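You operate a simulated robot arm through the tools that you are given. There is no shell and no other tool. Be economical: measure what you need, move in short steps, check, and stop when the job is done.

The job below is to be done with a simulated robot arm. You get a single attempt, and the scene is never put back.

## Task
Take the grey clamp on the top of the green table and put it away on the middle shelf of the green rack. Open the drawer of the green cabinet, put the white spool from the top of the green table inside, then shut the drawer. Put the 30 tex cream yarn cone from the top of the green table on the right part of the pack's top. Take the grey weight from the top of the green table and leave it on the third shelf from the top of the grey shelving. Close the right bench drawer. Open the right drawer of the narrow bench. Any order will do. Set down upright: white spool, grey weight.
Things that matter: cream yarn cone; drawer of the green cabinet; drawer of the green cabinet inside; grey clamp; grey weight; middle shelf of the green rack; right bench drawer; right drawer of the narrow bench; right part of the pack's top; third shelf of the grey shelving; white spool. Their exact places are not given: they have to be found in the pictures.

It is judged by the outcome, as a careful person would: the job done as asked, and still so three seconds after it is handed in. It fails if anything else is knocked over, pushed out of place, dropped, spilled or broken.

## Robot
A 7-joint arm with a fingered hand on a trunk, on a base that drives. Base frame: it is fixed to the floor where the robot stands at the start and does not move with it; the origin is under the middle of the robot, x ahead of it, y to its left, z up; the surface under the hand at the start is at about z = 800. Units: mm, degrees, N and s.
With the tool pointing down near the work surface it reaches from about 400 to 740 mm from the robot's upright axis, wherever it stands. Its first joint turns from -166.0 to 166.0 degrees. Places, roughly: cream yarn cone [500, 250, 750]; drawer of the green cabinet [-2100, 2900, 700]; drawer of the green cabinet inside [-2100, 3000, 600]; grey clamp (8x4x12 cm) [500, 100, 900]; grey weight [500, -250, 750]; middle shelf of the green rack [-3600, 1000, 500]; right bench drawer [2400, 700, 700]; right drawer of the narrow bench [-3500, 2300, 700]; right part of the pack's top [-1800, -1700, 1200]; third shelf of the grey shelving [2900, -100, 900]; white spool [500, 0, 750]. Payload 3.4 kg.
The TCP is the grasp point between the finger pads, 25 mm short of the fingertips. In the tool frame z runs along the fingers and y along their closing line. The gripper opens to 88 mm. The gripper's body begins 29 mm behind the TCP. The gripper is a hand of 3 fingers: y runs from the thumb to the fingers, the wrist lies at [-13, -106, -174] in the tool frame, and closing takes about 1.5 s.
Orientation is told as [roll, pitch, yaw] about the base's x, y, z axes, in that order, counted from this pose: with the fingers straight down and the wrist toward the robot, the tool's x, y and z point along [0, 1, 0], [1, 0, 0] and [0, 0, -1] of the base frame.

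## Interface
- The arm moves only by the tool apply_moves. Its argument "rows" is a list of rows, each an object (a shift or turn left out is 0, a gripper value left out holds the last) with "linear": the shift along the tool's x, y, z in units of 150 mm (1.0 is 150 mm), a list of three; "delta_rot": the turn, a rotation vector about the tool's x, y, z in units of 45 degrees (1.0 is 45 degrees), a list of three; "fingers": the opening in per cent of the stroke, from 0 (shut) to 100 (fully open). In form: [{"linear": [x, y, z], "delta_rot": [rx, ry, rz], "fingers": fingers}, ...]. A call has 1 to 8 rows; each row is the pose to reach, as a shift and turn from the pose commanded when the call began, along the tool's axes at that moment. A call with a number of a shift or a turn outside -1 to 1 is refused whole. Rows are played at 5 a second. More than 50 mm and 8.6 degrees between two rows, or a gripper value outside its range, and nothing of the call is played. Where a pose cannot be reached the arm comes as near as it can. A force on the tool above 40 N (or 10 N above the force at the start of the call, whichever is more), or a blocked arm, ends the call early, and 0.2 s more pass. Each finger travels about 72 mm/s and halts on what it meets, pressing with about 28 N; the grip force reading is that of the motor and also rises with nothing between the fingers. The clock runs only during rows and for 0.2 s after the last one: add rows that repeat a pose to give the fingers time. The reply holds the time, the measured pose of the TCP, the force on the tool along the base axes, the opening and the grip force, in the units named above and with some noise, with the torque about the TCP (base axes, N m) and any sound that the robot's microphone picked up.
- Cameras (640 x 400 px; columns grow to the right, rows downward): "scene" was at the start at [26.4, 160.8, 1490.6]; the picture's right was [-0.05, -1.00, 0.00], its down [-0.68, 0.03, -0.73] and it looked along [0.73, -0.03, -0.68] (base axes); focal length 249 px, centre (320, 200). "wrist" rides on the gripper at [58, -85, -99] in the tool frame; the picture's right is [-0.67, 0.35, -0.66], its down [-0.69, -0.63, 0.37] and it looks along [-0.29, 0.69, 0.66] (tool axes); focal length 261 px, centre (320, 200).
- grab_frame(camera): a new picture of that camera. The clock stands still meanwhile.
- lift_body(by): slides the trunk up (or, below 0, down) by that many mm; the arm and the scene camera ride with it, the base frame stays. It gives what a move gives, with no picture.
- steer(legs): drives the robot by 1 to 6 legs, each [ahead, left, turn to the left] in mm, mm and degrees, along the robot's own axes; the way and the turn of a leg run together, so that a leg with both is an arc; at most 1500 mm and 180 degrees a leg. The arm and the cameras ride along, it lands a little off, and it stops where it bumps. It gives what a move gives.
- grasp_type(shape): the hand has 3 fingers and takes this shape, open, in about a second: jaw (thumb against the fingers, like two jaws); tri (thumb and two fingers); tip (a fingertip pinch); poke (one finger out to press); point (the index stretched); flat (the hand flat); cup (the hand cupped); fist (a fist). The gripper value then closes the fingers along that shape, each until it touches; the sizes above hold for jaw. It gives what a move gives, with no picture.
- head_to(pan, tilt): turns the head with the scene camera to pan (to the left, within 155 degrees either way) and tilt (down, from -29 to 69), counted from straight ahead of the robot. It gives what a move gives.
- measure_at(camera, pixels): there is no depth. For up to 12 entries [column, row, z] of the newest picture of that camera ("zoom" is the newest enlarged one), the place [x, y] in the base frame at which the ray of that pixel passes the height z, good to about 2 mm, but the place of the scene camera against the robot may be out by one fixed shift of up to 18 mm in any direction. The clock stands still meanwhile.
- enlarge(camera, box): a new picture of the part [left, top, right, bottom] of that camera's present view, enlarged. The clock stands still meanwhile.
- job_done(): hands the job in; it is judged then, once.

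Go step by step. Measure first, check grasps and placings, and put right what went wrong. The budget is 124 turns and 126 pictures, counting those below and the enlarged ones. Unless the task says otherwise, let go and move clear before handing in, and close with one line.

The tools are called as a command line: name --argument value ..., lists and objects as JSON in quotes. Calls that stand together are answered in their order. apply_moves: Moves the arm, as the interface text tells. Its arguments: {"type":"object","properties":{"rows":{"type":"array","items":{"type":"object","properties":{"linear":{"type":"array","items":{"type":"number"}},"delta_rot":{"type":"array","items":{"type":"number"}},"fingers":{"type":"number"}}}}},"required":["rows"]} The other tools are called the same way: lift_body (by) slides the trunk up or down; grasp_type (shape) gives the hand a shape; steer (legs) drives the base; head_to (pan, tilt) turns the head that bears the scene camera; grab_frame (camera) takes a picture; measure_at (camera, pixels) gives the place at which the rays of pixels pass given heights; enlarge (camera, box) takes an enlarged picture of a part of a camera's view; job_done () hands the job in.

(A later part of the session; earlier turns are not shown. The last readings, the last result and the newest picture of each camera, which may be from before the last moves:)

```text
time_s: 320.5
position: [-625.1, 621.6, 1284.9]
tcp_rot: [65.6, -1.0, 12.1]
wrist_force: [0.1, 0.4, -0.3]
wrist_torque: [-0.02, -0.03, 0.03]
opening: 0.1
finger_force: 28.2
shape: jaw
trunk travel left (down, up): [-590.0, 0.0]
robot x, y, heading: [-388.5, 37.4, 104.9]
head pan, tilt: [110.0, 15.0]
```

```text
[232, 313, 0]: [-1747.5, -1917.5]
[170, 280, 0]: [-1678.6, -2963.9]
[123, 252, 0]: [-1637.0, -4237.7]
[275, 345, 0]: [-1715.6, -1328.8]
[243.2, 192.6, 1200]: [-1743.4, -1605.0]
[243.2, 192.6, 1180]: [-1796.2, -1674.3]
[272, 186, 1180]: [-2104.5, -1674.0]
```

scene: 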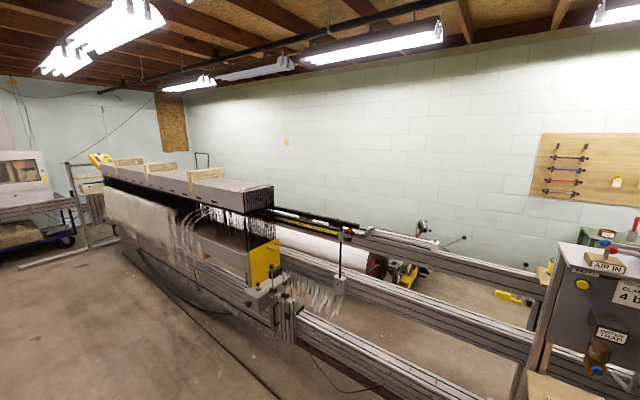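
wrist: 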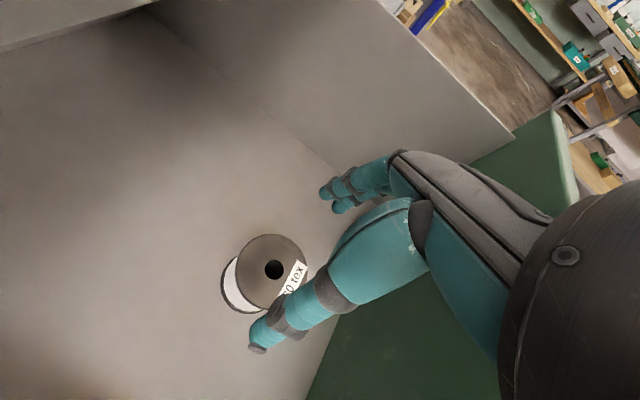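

Reach to z 1285 is fine. Lower the arm back, turn to the table, and set up in front of the 30 tex cone.

apply_moves --rows '[{"linear": [-0.23, 0, 0.1], "fingers": 100}, {"linear": [-0.46, 0, 0.2]}, {"linear": [-0.69, 0, 0.3]}, {"linear": [-0.913, 0, 0.41]}]'

apply_moves --rows '[{"linear": [-0.23, 0, 0.1]}, {"linear": [-0.46, 0, 0.2]}, {"linear": [-0.69, 0, 0.3]}, {"linear": [-0.913, 0, 0.41]}]'

steer --legs '[[0, 0, -105], [60, -125, 0]]'

lift_body --by -115

grab_frame --camera "wrist"

head_to --pan 0 --tilt 42

grab_frame --camera "scene"

```text
time_s: 321.5
position: [-622.9, 618.8, 1135.3]
tcp_rot: [65.8, -1.0, 12.2]
wrist_force: [-1.2, -0.6, -0.2]
wrist_torque: [0.02, 0.02, 0.01]
opening: 87.6
finger_force: 0.0
shape: jaw
trunk travel left (down, up): [-590.0, 0.0]
robot x, y, heading: [-385.0, 33.2, 104.8]
head pan, tilt: [110.0, 15.0]
```

```text
time_s: 322.5
position: [-619.0, 622.3, 984.1]
tcp_rot: [65.6, -1.1, 12.2]
wrist_force: [0.0, -0.8, -0.4]
wrist_torque: [-0.03, -0.02, -0.01]
opening: 87.8
finger_force: 0.1
shape: jaw
trunk travel left (down, up): [-590.0, 0.0]
robot x, y, heading: [-392.2, 33.9, 105.0]
head pan, tilt: [110.0, 15.0]
```

```text
time_s: 328.3
position: [300.1, -22.7, 983.1]
tcp_rot: [65.5, -0.9, -92.8]
wrist_force: [-0.6, -0.9, -0.1]
wrist_torque: [0.04, -0.03, 0.0]
opening: 87.5
finger_force: 0.0
shape: jaw
trunk travel left (down, up): [-590.0, 0.0]
robot x, y, heading: [-331.4, -89.3, -0.1]
head pan, tilt: [110.0, 15.0]
```

```text
time_s: 329.7
position: [300.2, -22.4, 870.3]
tcp_rot: [65.7, -1.1, -92.9]
wrist_force: [0.5, 0.0, -0.4]
wrist_torque: [0.0, -0.01, -0.01]
opening: 87.8
finger_force: 0.1
shape: jaw
trunk travel left (down, up): [-475.0, 115.0]
robot x, y, heading: [-329.9, -94.0, 0.1]
head pan, tilt: [110.0, 15.0]
```

```text
30 pictures are left
```

wrist: 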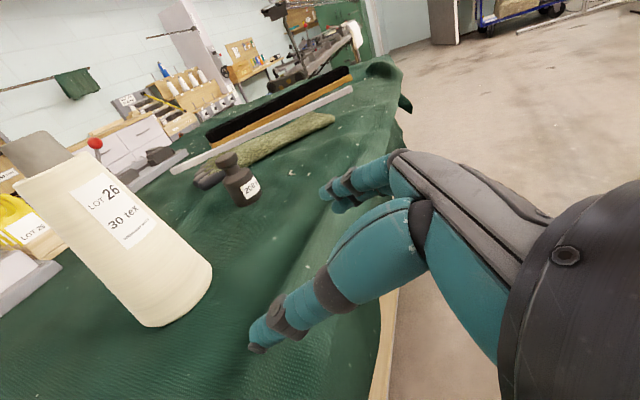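

```text
time_s: 331.6
position: [299.4, -20.9, 869.6]
tcp_rot: [65.6, -1.1, -92.8]
wrist_force: [-0.6, -0.4, 0.0]
wrist_torque: [-0.03, 0.02, 0.0]
opening: 87.6
finger_force: 0.1
shape: jaw
trunk travel left (down, up): [-475.0, 115.0]
robot x, y, heading: [-326.7, -90.6, 0.2]
head pan, tilt: [0.0, 42.0]
```

```text
29 pictures are left
```

scene: 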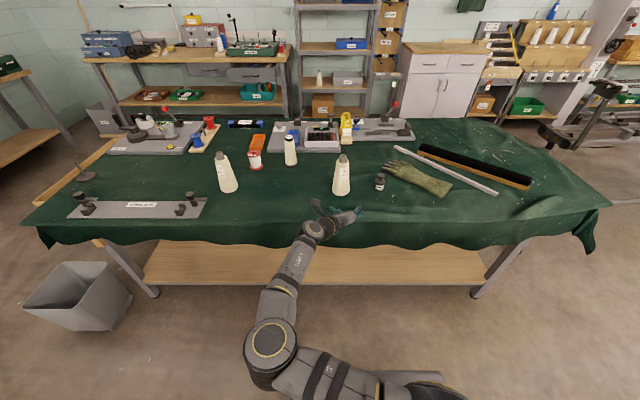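

measure_at --camera "wrist" --pixels '[[150, 326, 800], [212, 270, 800], [190, 310, 800], [38, 150, 955], [38, 150, 940]]'

measure_at --camera "scene" --pixels '[[342, 196, 800], [333, 192, 800], [351, 192, 800], [343, 158, 955], [380, 190, 800], [380, 177, 860]]'

```text
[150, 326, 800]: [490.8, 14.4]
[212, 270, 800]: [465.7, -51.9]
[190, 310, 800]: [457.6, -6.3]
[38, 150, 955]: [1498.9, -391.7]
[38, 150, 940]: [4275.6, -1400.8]
```

```text
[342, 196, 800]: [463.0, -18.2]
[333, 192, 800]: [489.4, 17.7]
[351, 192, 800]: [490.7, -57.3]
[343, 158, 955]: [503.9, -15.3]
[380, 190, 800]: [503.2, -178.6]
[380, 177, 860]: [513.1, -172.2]
```

Cone base centre ≈(493,−22), radius ≈38, already aligned with the jaws. Drive ahead 193, close and lift.

steer --legs '[[192, 0, 0]]'

grab_frame --camera "wrist"

apply_moves --rows '[{"fingers": 0}, {"fingers": 0}, {"fingers": 0}, {"fingers": 0}, {"fingers": 0}]'

lift_body --by 115

grab_frame --camera "wrist"

```text
time_s: 333.2
position: [490.2, -22.7, 869.6]
tcp_rot: [65.5, -1.1, -92.9]
wrist_force: [-1.3, 0.1, 0.4]
wrist_torque: [0.0, 0.01, -0.01]
opening: 87.7
finger_force: 0.1
shape: jaw
trunk travel left (down, up): [-475.0, 115.0]
robot x, y, heading: [-137.9, -89.5, -0.2]
head pan, tilt: [0.0, 42.0]
```

```text
28 pictures are left
```

wrist: 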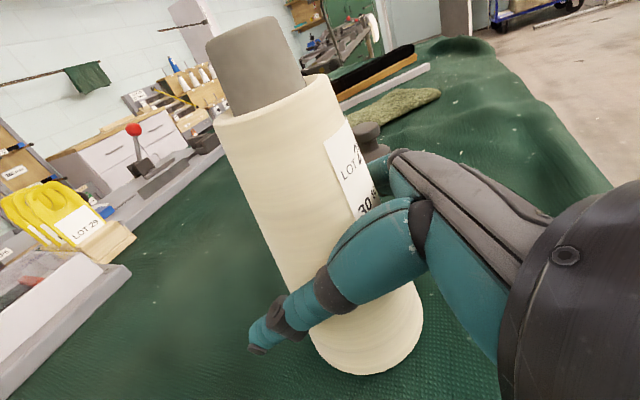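

```text
time_s: 334.4
position: [491.2, -22.8, 870.7]
tcp_rot: [65.7, -1.1, -93.0]
wrist_force: [0.9, -3.8, 3.1]
wrist_torque: [-0.07, -0.06, -0.01]
opening: 36.3
finger_force: 28.5
shape: jaw
trunk travel left (down, up): [-475.0, 115.0]
robot x, y, heading: [-139.0, -94.0, -0.0]
head pan, tilt: [0.0, 42.0]
```

```text
time_s: 335.8
position: [490.0, -22.7, 984.4]
tcp_rot: [65.6, -1.1, -93.0]
wrist_force: [-0.1, -0.6, -3.2]
wrist_torque: [0.0, -0.01, 0.02]
opening: 36.1
finger_force: 27.4
shape: jaw
trunk travel left (down, up): [-590.0, 0.0]
robot x, y, heading: [-138.0, -89.2, 0.0]
head pan, tilt: [0.0, 42.0]
```

```text
27 pictures are left
```

wrist: 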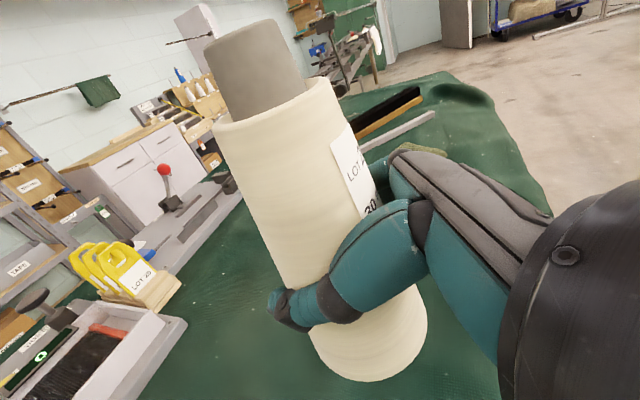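

The cone is held upright (weight ≈3 N). Back away, turn to −x, and slide south to face the pack.

steer --legs '[[-260, 0, 0], [0, 0, 90], [0, 0, 90], [0, 1500, 0], [450, 45, 0]]'

apply_moves --rows '[{"linear": [0.23, 0, -0.1]}, {"linear": [0.46, 0, -0.2]}, {"linear": [0.69, 0, -0.3]}, {"linear": [0.913, 0, -0.41]}]'

apply_moves --rows '[{"linear": [0.23, 0, -0.1]}, {"linear": [0.46, 0, -0.2]}, {"linear": [0.69, 0, -0.3]}, {"linear": [0.913, 0, -0.41]}]'

head_to --pan -10 --tilt 20

grab_frame --camera "scene"

```text
time_s: 354.7
position: [-1484.9, -1713.2, 984.2]
tcp_rot: [65.6, -1.1, 87.9]
wrist_force: [0.0, -0.5, -2.7]
wrist_torque: [0.0, 0.03, 0.03]
opening: 35.4
finger_force: 27.8
shape: jaw
trunk travel left (down, up): [-590.0, 0.0]
robot x, y, heading: [-858.7, -1633.1, -179.3]
head pan, tilt: [0.0, 42.0]
```

```text
time_s: 355.7
position: [-1485.1, -1714.6, 1133.9]
tcp_rot: [65.6, -1.1, 87.9]
wrist_force: [0.5, -0.1, -2.2]
wrist_torque: [0.05, -0.02, 0.01]
opening: 35.6
finger_force: 28.0
shape: jaw
trunk travel left (down, up): [-590.0, 0.0]
robot x, y, heading: [-860.7, -1637.6, -179.2]
head pan, tilt: [0.0, 42.0]
```

```text
time_s: 356.7
position: [-1486.3, -1720.5, 1284.8]
tcp_rot: [65.6, -1.1, 87.9]
wrist_force: [0.5, 0.5, -3.7]
wrist_torque: [0.01, 0.02, -0.02]
opening: 35.6
finger_force: 28.3
shape: jaw
trunk travel left (down, up): [-590.0, 0.0]
robot x, y, heading: [-854.6, -1634.8, -179.1]
head pan, tilt: [0.0, 42.0]
```

```text
time_s: 357.6
position: [-1486.8, -1719.1, 1284.7]
tcp_rot: [65.7, -1.1, 87.9]
wrist_force: [-0.1, 1.0, -3.1]
wrist_torque: [0.05, 0.03, 0.02]
opening: 35.6
finger_force: 27.7
shape: jaw
trunk travel left (down, up): [-590.0, 0.0]
robot x, y, heading: [-860.1, -1637.4, -179.2]
head pan, tilt: [-10.0, 20.0]
```

```text
26 pictures are left
```

scene: 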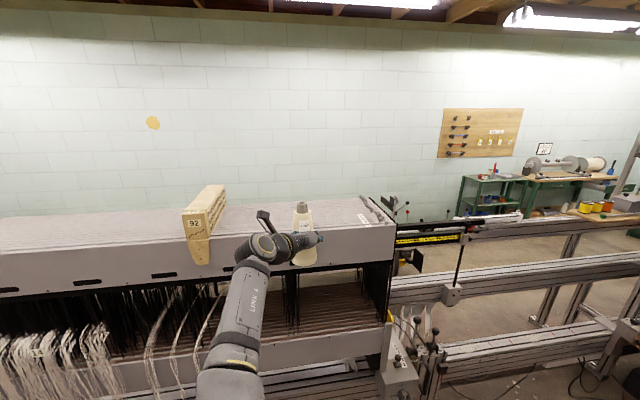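

measure_at --camera "scene" --pixels '[[393, 224, 1200], [393, 224, 1170], [375, 197, 1200], [375, 197, 1170], [212, 240, 1200], [212, 240, 1170], [375, 215, 1200], [225, 210, 1200]]'

grab_frame --camera "wrist"

```text
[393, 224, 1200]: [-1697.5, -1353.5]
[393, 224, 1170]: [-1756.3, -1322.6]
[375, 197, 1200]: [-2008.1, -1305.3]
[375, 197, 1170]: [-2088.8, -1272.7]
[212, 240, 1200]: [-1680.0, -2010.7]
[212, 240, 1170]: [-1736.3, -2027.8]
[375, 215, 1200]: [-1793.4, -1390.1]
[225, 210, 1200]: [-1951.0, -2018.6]
```

```text
25 pictures are left
```

wrist: 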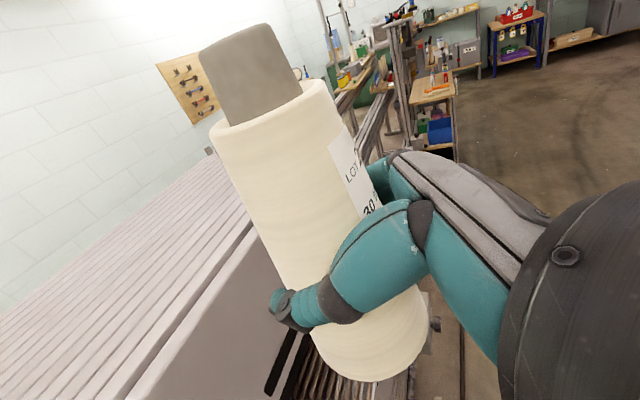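

measure_at --camera "wrist" --pixels '[[180, 318, 1220], [180, 318, 1200], [180, 318, 1180], [180, 318, 1160], [135, 375, 1200], [135, 375, 1180]]'

apply_moves --rows '[{"linear": [0.12, 0, -0.05]}, {"linear": [0.24, 0, -0.11]}]'

```text
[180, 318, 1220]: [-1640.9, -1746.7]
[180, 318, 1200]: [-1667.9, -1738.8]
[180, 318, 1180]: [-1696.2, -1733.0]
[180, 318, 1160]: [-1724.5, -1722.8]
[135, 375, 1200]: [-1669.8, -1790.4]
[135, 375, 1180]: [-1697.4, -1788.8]
```

```text
time_s: 358.2
position: [-1485.6, -1718.7, 1326.3]
tcp_rot: [65.5, -1.1, 87.7]
wrist_force: [-0.1, 0.1, -2.7]
wrist_torque: [0.02, 0.04, -0.01]
opening: 35.5
finger_force: 28.5
shape: jaw
trunk travel left (down, up): [-590.0, 0.0]
robot x, y, heading: [-854.0, -1634.9, -179.2]
head pan, tilt: [-10.0, 20.0]
```

Top height is uncertain (1180–1240), so raise another 30, drive in over the slab (target ≈(−1830,−1630)), then look.

apply_moves --rows '[{"linear": [0.09, 0, -0.04]}, {"linear": [0.18, 0, -0.08]}]'

steer --legs '[[0, -90, 0], [340, 0, 0]]'

grab_frame --camera "wrist"

grab_frame --camera "scene"

```text
time_s: 358.8
position: [-1487.7, -1719.0, 1355.4]
tcp_rot: [65.6, -1.0, 87.8]
wrist_force: [0.2, -0.3, -3.3]
wrist_torque: [0.02, 0.01, -0.02]
opening: 35.5
finger_force: 28.4
shape: jaw
trunk travel left (down, up): [-590.0, 0.0]
robot x, y, heading: [-856.1, -1635.2, -179.3]
head pan, tilt: [-10.0, 20.0]
```

```text
time_s: 361.7
position: [-1823.5, -1636.3, 1354.3]
tcp_rot: [65.7, -1.1, 88.0]
wrist_force: [-0.5, -1.0, -3.0]
wrist_torque: [-0.01, -0.01, 0.0]
opening: 35.5
finger_force: 28.1
shape: jaw
trunk travel left (down, up): [-590.0, 0.0]
robot x, y, heading: [-1192.2, -1551.1, -179.2]
head pan, tilt: [-10.0, 20.0]
```

```text
24 pictures are left
```

wrist: 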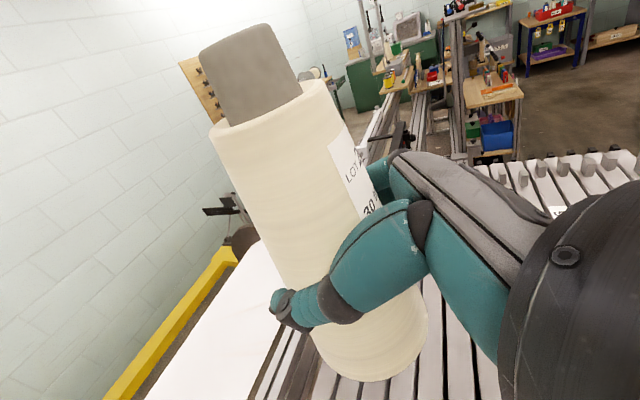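

```text
23 pictures are left
```

scene: 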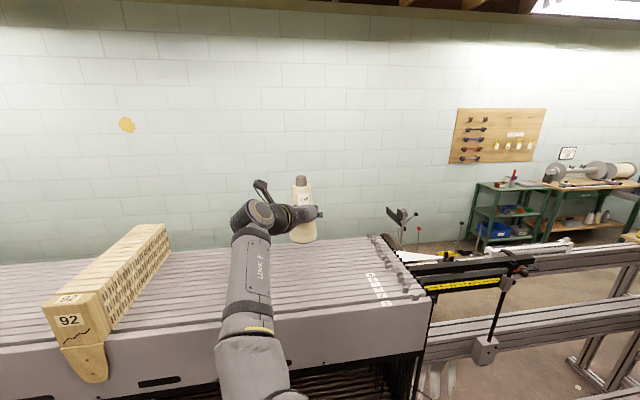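

The cone hangs over the slats, clear of block "92". Verify the back edge and lower stepwise.

measure_at --camera "wrist" --pixels '[[300, 365, 1220], [300, 365, 1200], [380, 383, 1220], [600, 160, 1220], [450, 380, 1220]]'

lift_body --by -40

lift_body --by -20

grab_frame --camera "wrist"

```text
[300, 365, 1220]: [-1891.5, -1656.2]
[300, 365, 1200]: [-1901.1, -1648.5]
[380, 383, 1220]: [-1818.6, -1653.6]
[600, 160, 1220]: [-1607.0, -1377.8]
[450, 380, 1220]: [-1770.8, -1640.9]
```

```text
time_s: 362.5
position: [-1821.2, -1638.3, 1318.9]
tcp_rot: [66.1, -1.1, 88.2]
wrist_force: [-5.8, -0.7, 21.0]
wrist_torque: [0.2, 0.08, 0.09]
opening: 35.8
finger_force: 27.9
shape: jaw
trunk travel left (down, up): [-550.0, 40.0]
robot x, y, heading: [-1194.6, -1549.3, -179.1]
head pan, tilt: [-10.0, 20.0]
```

```text
time_s: 362.9
position: [-1820.2, -1636.1, 1318.5]
tcp_rot: [66.9, -1.5, 88.4]
wrist_force: [-2.1, 0.2, 19.1]
wrist_torque: [0.16, 0.08, 0.05]
opening: 35.1
finger_force: 27.9
shape: jaw
trunk travel left (down, up): [-544.0, 46.0]
robot x, y, heading: [-1193.5, -1552.3, -179.5]
head pan, tilt: [-10.0, 20.0]
stopped: the force on the tool passed its limit at 50 N (the readings are from after the stop); the commanded pose is now the measured one
```

```text
22 pictures are left
```

wrist: 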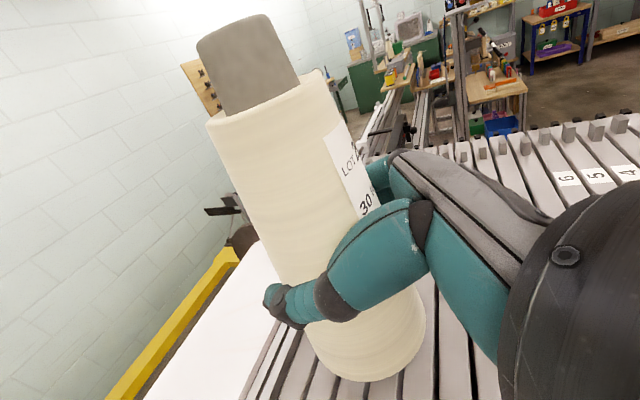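

Contact at TCP 1319, so the top is ≈1249, and the back edge is nearer than thought. Measuring the outermost slat edge (258,375).

measure_at --camera "wrist" --pixels '[[258, 375, 1249], [290, 350, 1249], [335, 365, 1249], [600, 175, 1249], [640, 170, 1249]]'

measure_at --camera "scene" --pixels '[[428, 301, 1249], [376, 237, 1249], [230, 330, 1249], [145, 310, 1249]]'

```text
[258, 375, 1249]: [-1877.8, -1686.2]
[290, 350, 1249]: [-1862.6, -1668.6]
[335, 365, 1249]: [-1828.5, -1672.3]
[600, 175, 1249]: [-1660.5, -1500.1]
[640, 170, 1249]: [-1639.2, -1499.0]
```

```text
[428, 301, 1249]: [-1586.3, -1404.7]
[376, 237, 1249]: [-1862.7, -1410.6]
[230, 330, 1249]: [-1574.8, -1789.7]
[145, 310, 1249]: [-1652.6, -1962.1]
```

Slab spans x −1580…−1875; I'll move the cone 70 mm toward the middle: lift 25, back 70, lower again.

lift_body --by 25

steer --legs '[[-75, 0, 0]]'

lift_body --by -14

lift_body --by -4

grab_frame --camera "wrist"

```text
time_s: 363.6
position: [-1823.2, -1637.6, 1339.3]
tcp_rot: [66.1, -1.3, 88.2]
wrist_force: [0.6, -0.2, -1.9]
wrist_torque: [0.01, 0.02, -0.02]
opening: 34.9
finger_force: 28.0
shape: jaw
trunk travel left (down, up): [-569.0, 21.0]
robot x, y, heading: [-1192.2, -1550.9, -179.0]
head pan, tilt: [-10.0, 20.0]
```

```text
time_s: 364.6
position: [-1745.8, -1634.7, 1339.9]
tcp_rot: [66.4, -1.4, 88.2]
wrist_force: [0.4, -0.3, -3.1]
wrist_torque: [-0.01, -0.01, -0.02]
opening: 35.0
finger_force: 27.9
shape: jaw
trunk travel left (down, up): [-569.0, 21.0]
robot x, y, heading: [-1118.7, -1549.3, -179.2]
head pan, tilt: [-10.0, 20.0]
```

```text
time_s: 365.2
position: [-1746.3, -1634.2, 1326.9]
tcp_rot: [66.3, -1.3, 88.3]
wrist_force: [0.3, -0.6, -3.0]
wrist_torque: [0.02, 0.0, 0.01]
opening: 34.9
finger_force: 28.2
shape: jaw
trunk travel left (down, up): [-555.0, 35.0]
robot x, y, heading: [-1119.2, -1547.8, -179.2]
head pan, tilt: [-10.0, 20.0]
```

```text
time_s: 365.8
position: [-1746.5, -1635.4, 1321.8]
tcp_rot: [66.4, -1.4, 88.2]
wrist_force: [0.6, -0.2, -2.8]
wrist_torque: [0.03, 0.02, 0.01]
opening: 34.9
finger_force: 27.8
shape: jaw
trunk travel left (down, up): [-551.0, 39.0]
robot x, y, heading: [-1114.4, -1548.6, -179.1]
head pan, tilt: [-10.0, 20.0]
```

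```text
21 pictures are left
```

wrist: 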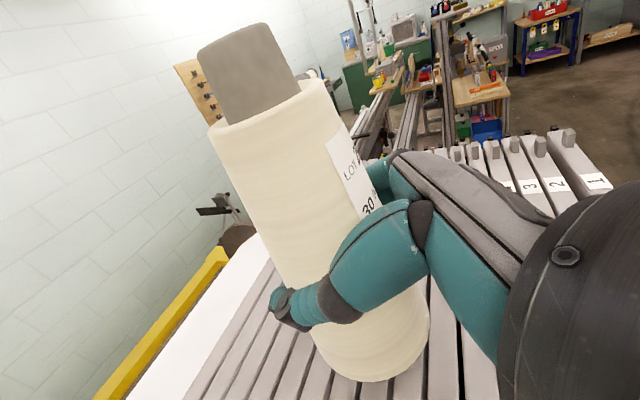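

Now centred on the slats but not touching yet. Lower in small steps until contact, then release.

lift_body --by -4

lift_body --by -3

```text
time_s: 366.3
position: [-1745.8, -1635.1, 1320.9]
tcp_rot: [66.5, -1.4, 88.2]
wrist_force: [1.5, 0.8, 8.1]
wrist_torque: [-0.05, 0.1, 0.01]
opening: 35.0
finger_force: 28.3
shape: jaw
trunk travel left (down, up): [-547.0, 43.0]
robot x, y, heading: [-1122.1, -1548.3, -179.0]
head pan, tilt: [-10.0, 20.0]
```

```text
time_s: 366.8
position: [-1744.7, -1634.7, 1318.1]
tcp_rot: [66.7, -1.4, 88.2]
wrist_force: [-3.3, 1.3, 24.2]
wrist_torque: [0.14, 0.1, 0.09]
opening: 35.1
finger_force: 28.3
shape: jaw
trunk travel left (down, up): [-544.0, 46.0]
robot x, y, heading: [-1119.7, -1546.5, -178.9]
head pan, tilt: [-10.0, 20.0]
```

lift_body --by 3

apply_moves --rows '[{"fingers": 60}, {"fingers": 100}, {"fingers": 100}, {"fingers": 100}]'

steer --legs '[[-60, 0, 0], [-250, 0, 0]]'

grab_frame --camera "scene"

```text
time_s: 367.4
position: [-1744.8, -1634.2, 1319.5]
tcp_rot: [66.4, -1.3, 88.2]
wrist_force: [-0.8, 2.2, 17.5]
wrist_torque: [0.15, 0.11, 0.05]
opening: 35.0
finger_force: 28.2
shape: jaw
trunk travel left (down, up): [-547.0, 43.0]
robot x, y, heading: [-1116.9, -1550.7, -179.2]
head pan, tilt: [-10.0, 20.0]
```

```text
time_s: 368.4
position: [-1747.6, -1635.0, 1316.9]
tcp_rot: [66.3, -1.4, 88.2]
wrist_force: [0.5, -0.7, -0.4]
wrist_torque: [-0.01, 0.0, 0.01]
opening: 87.8
finger_force: 0.2
shape: jaw
trunk travel left (down, up): [-547.0, 43.0]
robot x, y, heading: [-1117.9, -1547.4, -179.4]
head pan, tilt: [-10.0, 20.0]
```

```text
time_s: 370.8
position: [-1434.2, -1630.0, 1318.8]
tcp_rot: [66.4, -1.4, 88.1]
wrist_force: [0.8, 0.0, 0.0]
wrist_torque: [-0.04, -0.03, -0.02]
opening: 87.6
finger_force: 0.0
shape: jaw
trunk travel left (down, up): [-547.0, 43.0]
robot x, y, heading: [-809.5, -1543.4, -179.4]
head pan, tilt: [-10.0, 20.0]
```

```text
20 pictures are left
```

scene: 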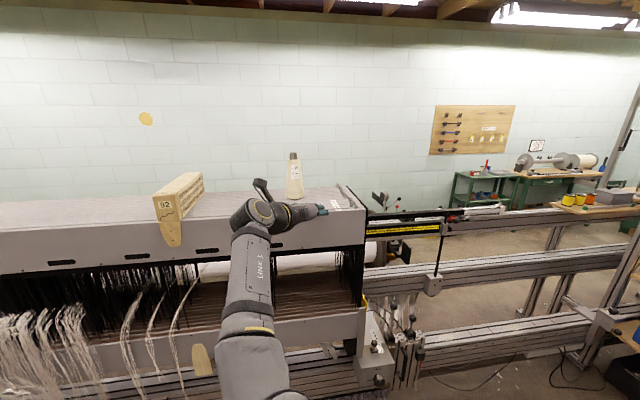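

The cone stands on the right part of the pack's top. Return to the table for the weight.

steer --legs '[[-200, 0, 0], [0, 0, -90], [0, 0, -90.6], [0, 1280, 0]]'

apply_moves --rows '[{"linear": [-0.23, 0, 0.1]}, {"linear": [-0.46, 0, 0.2]}, {"linear": [-0.69, 0, 0.3]}, {"linear": [-0.913, 0, 0.41]}]'

apply_moves --rows '[{"linear": [-0.23, 0, 0.1]}, {"linear": [-0.46, 0, 0.2]}, {"linear": [-0.69, 0, 0.3]}, {"linear": [-0.913, 0, 0.41]}]'

steer --legs '[[300, 0, 0]]'

head_to --pan 0 --tilt 40

grab_frame --camera "scene"

```text
time_s: 386.1
position: [1.7, -154.6, 1316.8]
tcp_rot: [66.4, -1.4, -91.3]
wrist_force: [0.0, 0.3, 0.2]
wrist_torque: [0.02, -0.02, -0.01]
opening: 87.7
finger_force: 0.0
shape: jaw
trunk travel left (down, up): [-547.0, 43.0]
robot x, y, heading: [-623.3, -246.9, 1.2]
head pan, tilt: [-10.0, 20.0]
```

```text
time_s: 387.1
position: [2.0, -159.6, 1166.2]
tcp_rot: [66.4, -1.3, -91.3]
wrist_force: [0.5, -0.2, -0.6]
wrist_torque: [0.01, 0.0, -0.02]
opening: 88.0
finger_force: 0.1
shape: jaw
trunk travel left (down, up): [-547.0, 43.0]
robot x, y, heading: [-624.2, -248.0, 1.3]
head pan, tilt: [-10.0, 20.0]
```

```text
time_s: 388.1
position: [4.8, -160.7, 1016.7]
tcp_rot: [66.4, -1.2, -91.3]
wrist_force: [-0.7, 0.2, 0.4]
wrist_torque: [-0.01, -0.03, -0.01]
opening: 87.9
finger_force: 0.1
shape: jaw
trunk travel left (down, up): [-547.0, 43.0]
robot x, y, heading: [-626.6, -244.0, 1.5]
head pan, tilt: [-10.0, 20.0]
```

```text
time_s: 390.2
position: [306.3, -154.4, 1017.3]
tcp_rot: [66.3, -1.4, -91.3]
wrist_force: [0.1, -0.1, -0.5]
wrist_torque: [0.02, 0.01, -0.01]
opening: 88.0
finger_force: 0.1
shape: jaw
trunk travel left (down, up): [-547.0, 43.0]
robot x, y, heading: [-322.5, -236.5, 1.7]
head pan, tilt: [-10.0, 20.0]
```

```text
time_s: 391.0
position: [307.4, -153.0, 1016.8]
tcp_rot: [66.4, -1.4, -91.3]
wrist_force: [-0.5, -0.5, -0.1]
wrist_torque: [0.03, 0.01, -0.02]
opening: 87.8
finger_force: 0.1
shape: jaw
trunk travel left (down, up): [-547.0, 43.0]
robot x, y, heading: [-325.1, -238.7, 1.4]
head pan, tilt: [0.0, 40.0]
```

```text
19 pictures are left
```

scene: 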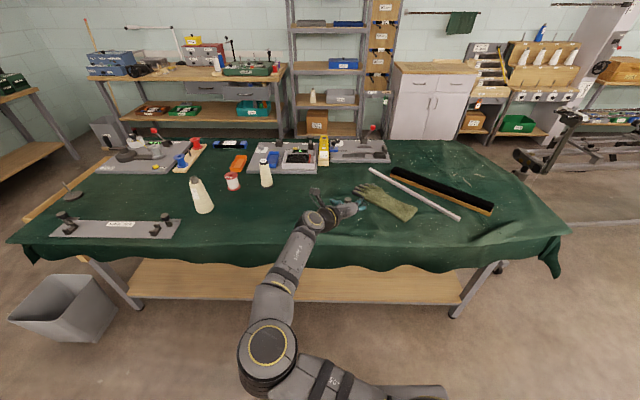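

The weight is hidden behind the hand in scene view; straighten heading, approach, lower and use the wrist camera.

steer --legs '[[0, 0, -1.5], [75, -14, 0]]'

lift_body --by -150

grab_frame --camera "wrist"

```text
time_s: 392.4
position: [384.5, -184.3, 1015.5]
tcp_rot: [66.3, -1.3, -92.7]
wrist_force: [-0.2, 0.0, 0.5]
wrist_torque: [-0.04, -0.02, 0.01]
opening: 87.8
finger_force: 0.0
shape: jaw
trunk travel left (down, up): [-547.0, 43.0]
robot x, y, heading: [-245.9, -256.1, -0.1]
head pan, tilt: [0.0, 40.0]
```

```text
time_s: 394.2
position: [385.3, -184.0, 866.7]
tcp_rot: [66.5, -1.4, -92.7]
wrist_force: [-0.6, 0.1, -0.7]
wrist_torque: [0.05, 0.02, 0.0]
opening: 87.9
finger_force: 0.0
shape: jaw
trunk travel left (down, up): [-397.0, 193.0]
robot x, y, heading: [-244.8, -250.1, 0.1]
head pan, tilt: [0.0, 40.0]
```

```text
18 pictures are left
```

wrist: 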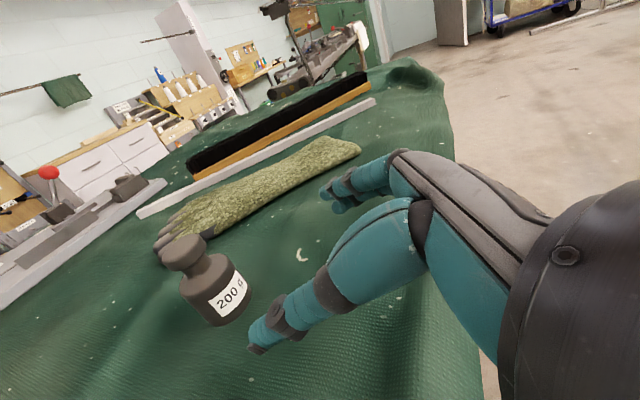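

measure_at --camera "wrist" --pixels '[[222, 325, 800], [200, 313, 800], [250, 298, 800], [182, 248, 865], [182, 248, 860]]'

```text
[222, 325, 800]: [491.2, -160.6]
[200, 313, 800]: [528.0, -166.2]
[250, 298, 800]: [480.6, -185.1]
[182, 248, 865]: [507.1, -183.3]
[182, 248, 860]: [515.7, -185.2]
```

Weight centre ≈(506,−184). Lower 32, drive 120 ahead, grip and lift.

lift_body --by -32

steer --legs '[[120, 0, 0]]'

apply_moves --rows '[{"fingers": 0}, {"fingers": 0}, {"fingers": 0}, {"fingers": 0}, {"fingers": 0}, {"fingers": 0}]'

lift_body --by 60

grab_frame --camera "wrist"

```text
time_s: 394.9
position: [384.5, -184.0, 834.5]
tcp_rot: [66.4, -1.4, -92.8]
wrist_force: [0.1, 0.6, -0.8]
wrist_torque: [0.0, 0.02, 0.0]
opening: 87.7
finger_force: 0.1
shape: jaw
trunk travel left (down, up): [-365.0, 225.0]
robot x, y, heading: [-249.3, -254.8, -0.2]
head pan, tilt: [0.0, 40.0]
```

```text
time_s: 396.2
position: [503.7, -185.4, 836.3]
tcp_rot: [66.4, -1.4, -92.7]
wrist_force: [0.5, 0.3, -0.5]
wrist_torque: [-0.01, 0.01, 0.01]
opening: 88.0
finger_force: 0.0
shape: jaw
trunk travel left (down, up): [-365.0, 225.0]
robot x, y, heading: [-128.8, -254.5, 0.2]
head pan, tilt: [0.0, 40.0]
```

```text
time_s: 397.6
position: [504.8, -184.6, 835.1]
tcp_rot: [66.2, -1.2, -92.8]
wrist_force: [0.3, 0.4, -0.3]
wrist_torque: [0.05, -0.04, 0.0]
opening: 21.7
finger_force: 28.0
shape: jaw
trunk travel left (down, up): [-365.0, 225.0]
robot x, y, heading: [-126.5, -252.1, -0.1]
head pan, tilt: [0.0, 40.0]
```

```text
time_s: 398.6
position: [505.1, -185.0, 894.6]
tcp_rot: [66.3, -1.4, -92.8]
wrist_force: [0.3, 0.3, -2.2]
wrist_torque: [0.02, -0.02, 0.03]
opening: 22.0
finger_force: 27.9
shape: jaw
trunk travel left (down, up): [-425.0, 165.0]
robot x, y, heading: [-129.5, -252.8, 0.0]
head pan, tilt: [0.0, 40.0]
```

```text
17 pictures are left
```

wrist: 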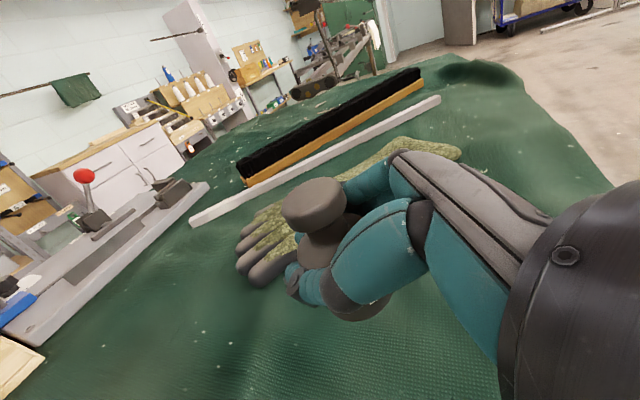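

The weight is held upright. Raise, back off, and drive around the table's north end, then look along the corridor.

lift_body --by 100

steer --legs '[[-250, 0, 0], [0, 0, 90], [1500, 0, 0], [550, 0, 0], [0, 0, -90]]'

head_to --pan -25 --tilt 28

grab_frame --camera "scene"

```text
time_s: 399.9
position: [504.5, -185.3, 996.0]
tcp_rot: [66.3, -1.3, -92.7]
wrist_force: [0.5, 0.7, -2.0]
wrist_torque: [-0.03, 0.0, -0.03]
opening: 21.9
finger_force: 28.5
shape: jaw
trunk travel left (down, up): [-525.0, 65.0]
robot x, y, heading: [-131.6, -255.3, -0.2]
head pan, tilt: [0.0, 40.0]
```

```text
time_s: 419.2
position: [292.9, 1856.5, 995.0]
tcp_rot: [66.3, -1.3, -94.2]
wrist_force: [0.7, -0.2, -1.4]
wrist_torque: [0.03, 0.0, 0.04]
opening: 21.8
finger_force: 28.8
shape: jaw
trunk travel left (down, up): [-525.0, 65.0]
robot x, y, heading: [-338.3, 1802.3, -1.6]
head pan, tilt: [0.0, 40.0]
```

```text
time_s: 420.1
position: [293.6, 1857.3, 994.5]
tcp_rot: [66.2, -1.2, -94.2]
wrist_force: [0.3, -0.6, -1.4]
wrist_torque: [0.0, -0.09, 0.01]
opening: 21.7
finger_force: 28.1
shape: jaw
trunk travel left (down, up): [-525.0, 65.0]
robot x, y, heading: [-342.2, 1807.1, -1.8]
head pan, tilt: [-25.0, 28.0]
```

```text
16 pictures are left
```

scene: 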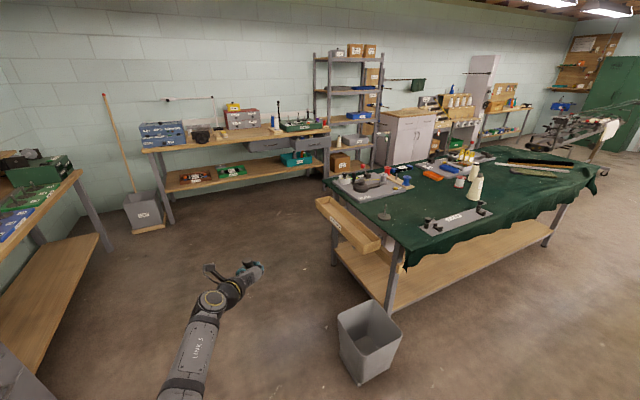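

measure_at --camera "scene" --pixels '[[390, 313, 0], [335, 263, 0], [317, 205, 800], [370, 250, 800], [172, 222, 0], [326, 184, 0], [375, 172, 0], [108, 250, 0], [131, 232, 0], [370, 382, 0], [165, 232, 0]]'

measure_at --camera "scene" --pixels '[[312, 144, 700], [250, 147, 700], [330, 120, 900], [375, 117, 900], [329, 130, 900], [330, 168, 400], [140, 152, 800], [330, 132, 800]]'

```text
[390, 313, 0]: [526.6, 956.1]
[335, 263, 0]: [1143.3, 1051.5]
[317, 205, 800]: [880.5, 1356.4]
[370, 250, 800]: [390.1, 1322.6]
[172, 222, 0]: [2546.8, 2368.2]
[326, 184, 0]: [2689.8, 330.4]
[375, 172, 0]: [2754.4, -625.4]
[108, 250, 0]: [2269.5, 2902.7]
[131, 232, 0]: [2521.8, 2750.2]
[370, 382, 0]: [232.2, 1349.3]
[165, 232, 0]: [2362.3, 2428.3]
```

```text
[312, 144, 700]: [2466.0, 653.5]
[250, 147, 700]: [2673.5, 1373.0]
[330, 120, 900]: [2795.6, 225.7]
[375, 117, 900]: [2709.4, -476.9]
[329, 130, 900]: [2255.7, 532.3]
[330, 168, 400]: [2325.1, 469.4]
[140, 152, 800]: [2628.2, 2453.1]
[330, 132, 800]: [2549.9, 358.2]
```

Corridor between table (x≤1250) and bench (x≥2450) is wide. Drive round to face the shelving at y≈82.

steer --legs '[[0, 0, 1.8], [1500, 0, 0], [620, 0, 0], [0, -1500, 0], [0, -220, 0]]'

head_to --pan 5 --tilt 28

grab_frame --camera "scene"

```text
time_s: 439.1
position: [2407.9, 191.2, 994.7]
tcp_rot: [66.3, -1.4, -91.7]
wrist_force: [0.9, 0.8, -1.3]
wrist_torque: [0.0, -0.04, 0.0]
opening: 16.8
finger_force: 27.4
shape: jaw
trunk travel left (down, up): [-525.0, 65.0]
robot x, y, heading: [1773.6, 111.3, 0.9]
head pan, tilt: [-25.0, 28.0]
```

```text
time_s: 440.1
position: [2406.3, 191.3, 995.8]
tcp_rot: [66.4, -1.4, -91.7]
wrist_force: [-0.1, 0.2, -2.2]
wrist_torque: [0.0, -0.03, -0.03]
opening: 16.5
finger_force: 28.6
shape: jaw
trunk travel left (down, up): [-525.0, 65.0]
robot x, y, heading: [1775.5, 112.3, 1.1]
head pan, tilt: [5.0, 28.0]
```

```text
15 pictures are left
```

scene: 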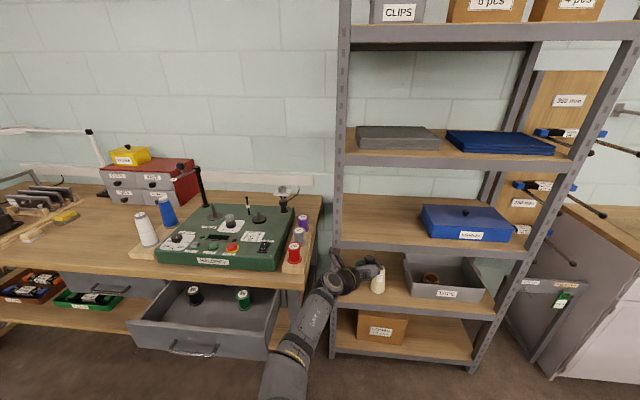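

The third shelf (front edge ≈(385,243)) is free on its left. The grip opening changed from 21.7 to 16.8, so I check the weight in hand and measure the shelf.

grab_frame --camera "wrist"

measure_at --camera "scene" --pixels '[[390, 244, 880], [390, 244, 900], [390, 244, 920], [335, 240, 900], [420, 225, 900], [524, 256, 900], [345, 195, 900], [180, 340, 700], [180, 350, 650], [130, 322, 760], [270, 345, 760]]'

```text
14 pictures are left
```

wrist: 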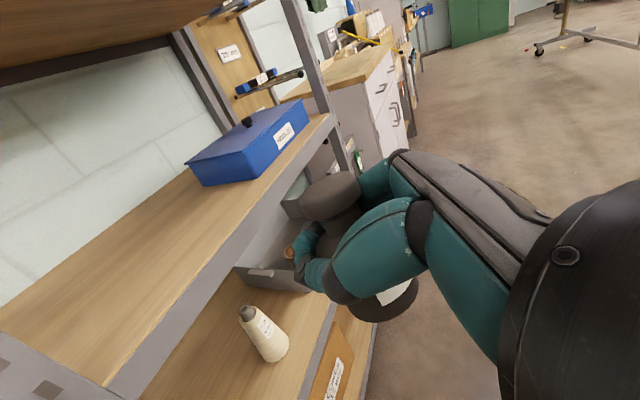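

```text
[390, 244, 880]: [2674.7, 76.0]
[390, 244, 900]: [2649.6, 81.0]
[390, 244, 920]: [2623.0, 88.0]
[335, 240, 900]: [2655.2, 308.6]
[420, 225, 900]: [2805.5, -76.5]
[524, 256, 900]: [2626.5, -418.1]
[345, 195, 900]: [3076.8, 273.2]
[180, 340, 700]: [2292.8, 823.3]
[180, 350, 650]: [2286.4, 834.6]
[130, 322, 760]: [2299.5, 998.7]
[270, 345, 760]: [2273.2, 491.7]
```

The weight slid down slightly in the grip to its neck (held under the knob), still upright. Triangulating the shelf edge with the wrist camera.

measure_at --camera "wrist" --pixels '[[215, 258, 860], [215, 258, 880], [215, 258, 900], [215, 258, 920], [215, 258, 940], [185, 165, 900], [255, 180, 900]]'

```text
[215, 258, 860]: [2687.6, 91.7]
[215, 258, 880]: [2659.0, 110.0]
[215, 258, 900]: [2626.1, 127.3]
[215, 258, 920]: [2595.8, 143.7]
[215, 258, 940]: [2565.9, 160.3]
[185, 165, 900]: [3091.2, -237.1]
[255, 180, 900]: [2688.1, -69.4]
```

I'll shift right ~67 to clear the left post, enter at z 995 by 330 mm, and look.

steer --legs '[[0, 0, -1], [0, -67, 0], [320, 0, 0]]'

grab_frame --camera "wrist"

measure_at --camera "wrist" --pixels '[[420, 330, 900], [420, 330, 880], [400, 310, 880]]'

```text
time_s: 443.1
position: [2727.4, 112.8, 994.5]
tcp_rot: [66.4, -1.3, -92.8]
wrist_force: [0.0, 0.3, -2.6]
wrist_torque: [0.0, 0.0, -0.01]
opening: 16.8
finger_force: 27.8
shape: jaw
trunk travel left (down, up): [-525.0, 65.0]
robot x, y, heading: [2096.0, 41.2, 0.1]
head pan, tilt: [5.0, 28.0]
```

```text
13 pictures are left
```

wrist: 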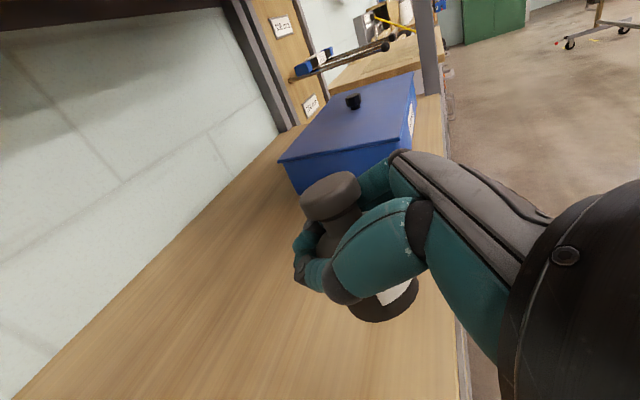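

```text
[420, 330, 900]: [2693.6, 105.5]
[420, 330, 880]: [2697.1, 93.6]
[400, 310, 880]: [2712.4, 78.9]
```

The weight is over the shelf, clear of the blue box. Lower stepwise until contact.

steer --legs '[[25, 0, 0]]'

lift_body --by -40

lift_body --by -10

lift_body --by -10

grab_frame --camera "wrist"

```text
time_s: 443.9
position: [2753.4, 113.5, 993.8]
tcp_rot: [66.3, -1.3, -92.9]
wrist_force: [0.0, -0.1, -1.6]
wrist_torque: [0.02, -0.04, -0.07]
opening: 17.0
finger_force: 27.4
shape: jaw
trunk travel left (down, up): [-525.0, 65.0]
robot x, y, heading: [2118.9, 45.5, -0.1]
head pan, tilt: [5.0, 28.0]
```

```text
time_s: 444.8
position: [2751.8, 113.3, 952.9]
tcp_rot: [66.3, -1.4, -92.9]
wrist_force: [0.2, 0.3, -1.8]
wrist_torque: [0.02, -0.02, -0.02]
opening: 17.1
finger_force: 28.2
shape: jaw
trunk travel left (down, up): [-485.0, 105.0]
robot x, y, heading: [2119.1, 43.4, -0.1]
head pan, tilt: [5.0, 28.0]
```

```text
time_s: 445.4
position: [2752.5, 112.3, 945.9]
tcp_rot: [66.3, -1.3, -92.9]
wrist_force: [0.3, -0.5, -2.2]
wrist_torque: [0.0, -0.04, 0.0]
opening: 16.7
finger_force: 28.0
shape: jaw
trunk travel left (down, up): [-475.0, 115.0]
robot x, y, heading: [2120.4, 40.3, -0.1]
head pan, tilt: [5.0, 28.0]
```

```text
time_s: 445.9
position: [2752.1, 111.5, 934.4]
tcp_rot: [66.4, -1.3, -92.9]
wrist_force: [1.0, -0.1, -1.3]
wrist_torque: [-0.02, -0.02, 0.0]
opening: 16.6
finger_force: 28.2
shape: jaw
trunk travel left (down, up): [-465.0, 125.0]
robot x, y, heading: [2119.4, 41.7, -0.2]
head pan, tilt: [5.0, 28.0]
```

```text
12 pictures are left
```

wrist: 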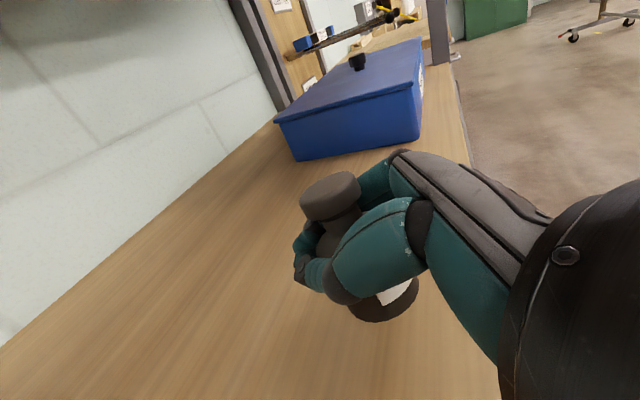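

lift_body --by -10

lift_body --by -10

lift_body --by -8

```text
time_s: 446.5
position: [2751.8, 112.9, 924.8]
tcp_rot: [66.3, -1.3, -92.9]
wrist_force: [-0.8, 0.3, -2.0]
wrist_torque: [0.0, 0.0, 0.01]
opening: 16.6
finger_force: 27.8
shape: jaw
trunk travel left (down, up): [-455.0, 135.0]
robot x, y, heading: [2117.7, 43.0, 0.1]
head pan, tilt: [5.0, 28.0]
```

```text
time_s: 447.1
position: [2751.5, 113.6, 916.7]
tcp_rot: [66.5, -1.3, -92.8]
wrist_force: [0.0, 3.2, 6.3]
wrist_torque: [-0.02, 0.04, -0.05]
opening: 15.8
finger_force: 28.1
shape: jaw
trunk travel left (down, up): [-445.0, 145.0]
robot x, y, heading: [2119.9, 43.8, -0.3]
head pan, tilt: [5.0, 28.0]
```

```text
time_s: 447.7
position: [2751.0, 113.3, 909.9]
tcp_rot: [66.6, -1.4, -92.8]
wrist_force: [2.4, 4.0, 21.8]
wrist_torque: [-0.3, 0.28, -0.01]
opening: 15.4
finger_force: 27.7
shape: jaw
trunk travel left (down, up): [-437.0, 153.0]
robot x, y, heading: [2116.5, 47.2, -0.1]
head pan, tilt: [5.0, 28.0]
```

Contact at about z 917. Relieve slightly, check, then release.

lift_body --by 5

grab_frame --camera "wrist"

apply_moves --rows '[{"fingers": 30}, {"fingers": 45}, {"fingers": 60}, {"fingers": 90}, {"fingers": 90}, {"fingers": 90}]'

grab_frame --camera "wrist"

```text
time_s: 448.2
position: [2751.6, 112.8, 911.1]
tcp_rot: [66.3, -1.3, -92.9]
wrist_force: [0.9, 2.0, 6.0]
wrist_torque: [-0.07, 0.08, 0.0]
opening: 15.0
finger_force: 27.9
shape: jaw
trunk travel left (down, up): [-442.0, 148.0]
robot x, y, heading: [2117.9, 42.2, -0.5]
head pan, tilt: [5.0, 28.0]
```

```text
11 pictures are left
```

wrist: 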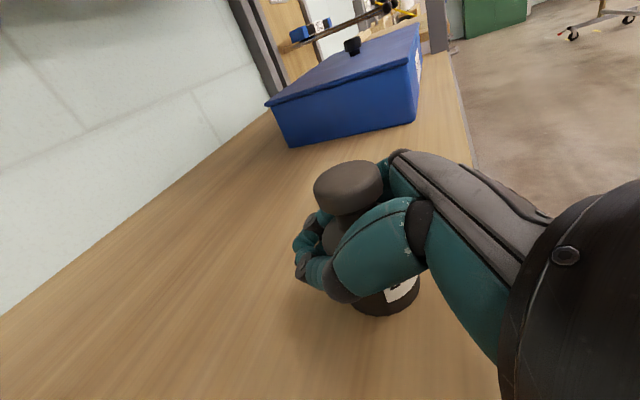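

```text
time_s: 449.6
position: [2752.5, 112.6, 911.7]
tcp_rot: [66.3, -1.3, -92.9]
wrist_force: [-0.1, 0.3, 0.1]
wrist_torque: [0.03, -0.03, -0.02]
opening: 78.9
finger_force: 0.1
shape: jaw
trunk travel left (down, up): [-442.0, 148.0]
robot x, y, heading: [2118.3, 45.7, -0.0]
head pan, tilt: [5.0, 28.0]
```

```text
10 pictures are left
```

wrist: 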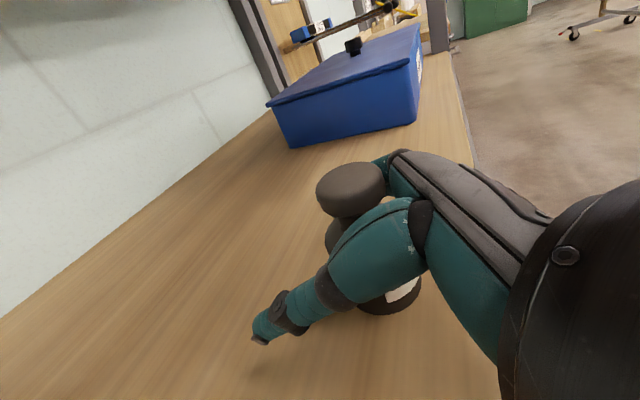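

The weight stands upright on the third shelf. Back out, close the fist, and move in front of the open right bench drawer (panel x≈2285, y 490–1000).

steer --legs '[[-200, 0, 0], [-310, 0, 0], [0, 485, 0]]'

apply_moves --rows '[{"fingers": 0}, {"fingers": 0}, {"fingers": 0}, {"fingers": 0}, {"fingers": 0}]'

head_to --pan 0 --tilt 35

grab_frame --camera "scene"

```text
time_s: 455.4
position: [2238.6, 604.3, 911.7]
tcp_rot: [66.3, -1.3, -92.8]
wrist_force: [0.7, 0.2, -0.7]
wrist_torque: [0.01, -0.04, 0.03]
opening: 79.2
finger_force: 0.0
shape: jaw
trunk travel left (down, up): [-442.0, 148.0]
robot x, y, heading: [1605.4, 537.2, -0.5]
head pan, tilt: [5.0, 28.0]
```

```text
time_s: 456.6
position: [2237.7, 605.2, 912.3]
tcp_rot: [66.3, -1.3, -92.7]
wrist_force: [-0.1, 0.7, 1.3]
wrist_torque: [-0.01, 0.0, -0.02]
opening: 0.0
finger_force: 27.7
shape: jaw
trunk travel left (down, up): [-442.0, 148.0]
robot x, y, heading: [1609.3, 535.4, -0.2]
head pan, tilt: [5.0, 28.0]
```

```text
time_s: 457.3
position: [2238.3, 604.3, 912.4]
tcp_rot: [66.3, -1.2, -92.8]
wrist_force: [-0.5, -0.3, 0.4]
wrist_torque: [0.03, 0.0, 0.02]
opening: 0.1
finger_force: 28.1
shape: jaw
trunk travel left (down, up): [-442.0, 148.0]
robot x, y, heading: [1607.5, 534.1, -0.1]
head pan, tilt: [0.0, 35.0]
```

```text
9 pictures are left
```

scene: 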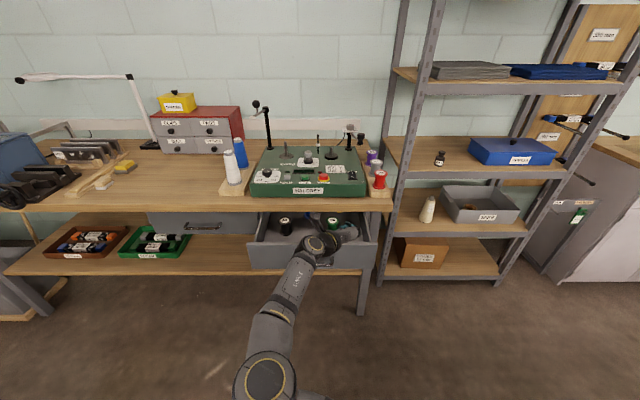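

measure_at --camera "scene" --pixels '[[285, 247, 700], [285, 247, 740], [285, 247, 770], [285, 270, 600], [285, 270, 640], [250, 246, 740], [376, 244, 740], [200, 226, 700]]'

```text
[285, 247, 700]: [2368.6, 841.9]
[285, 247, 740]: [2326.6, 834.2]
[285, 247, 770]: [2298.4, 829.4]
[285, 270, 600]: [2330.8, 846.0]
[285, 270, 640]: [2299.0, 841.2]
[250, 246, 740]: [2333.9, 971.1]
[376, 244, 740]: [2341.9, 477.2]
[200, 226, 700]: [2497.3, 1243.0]
```

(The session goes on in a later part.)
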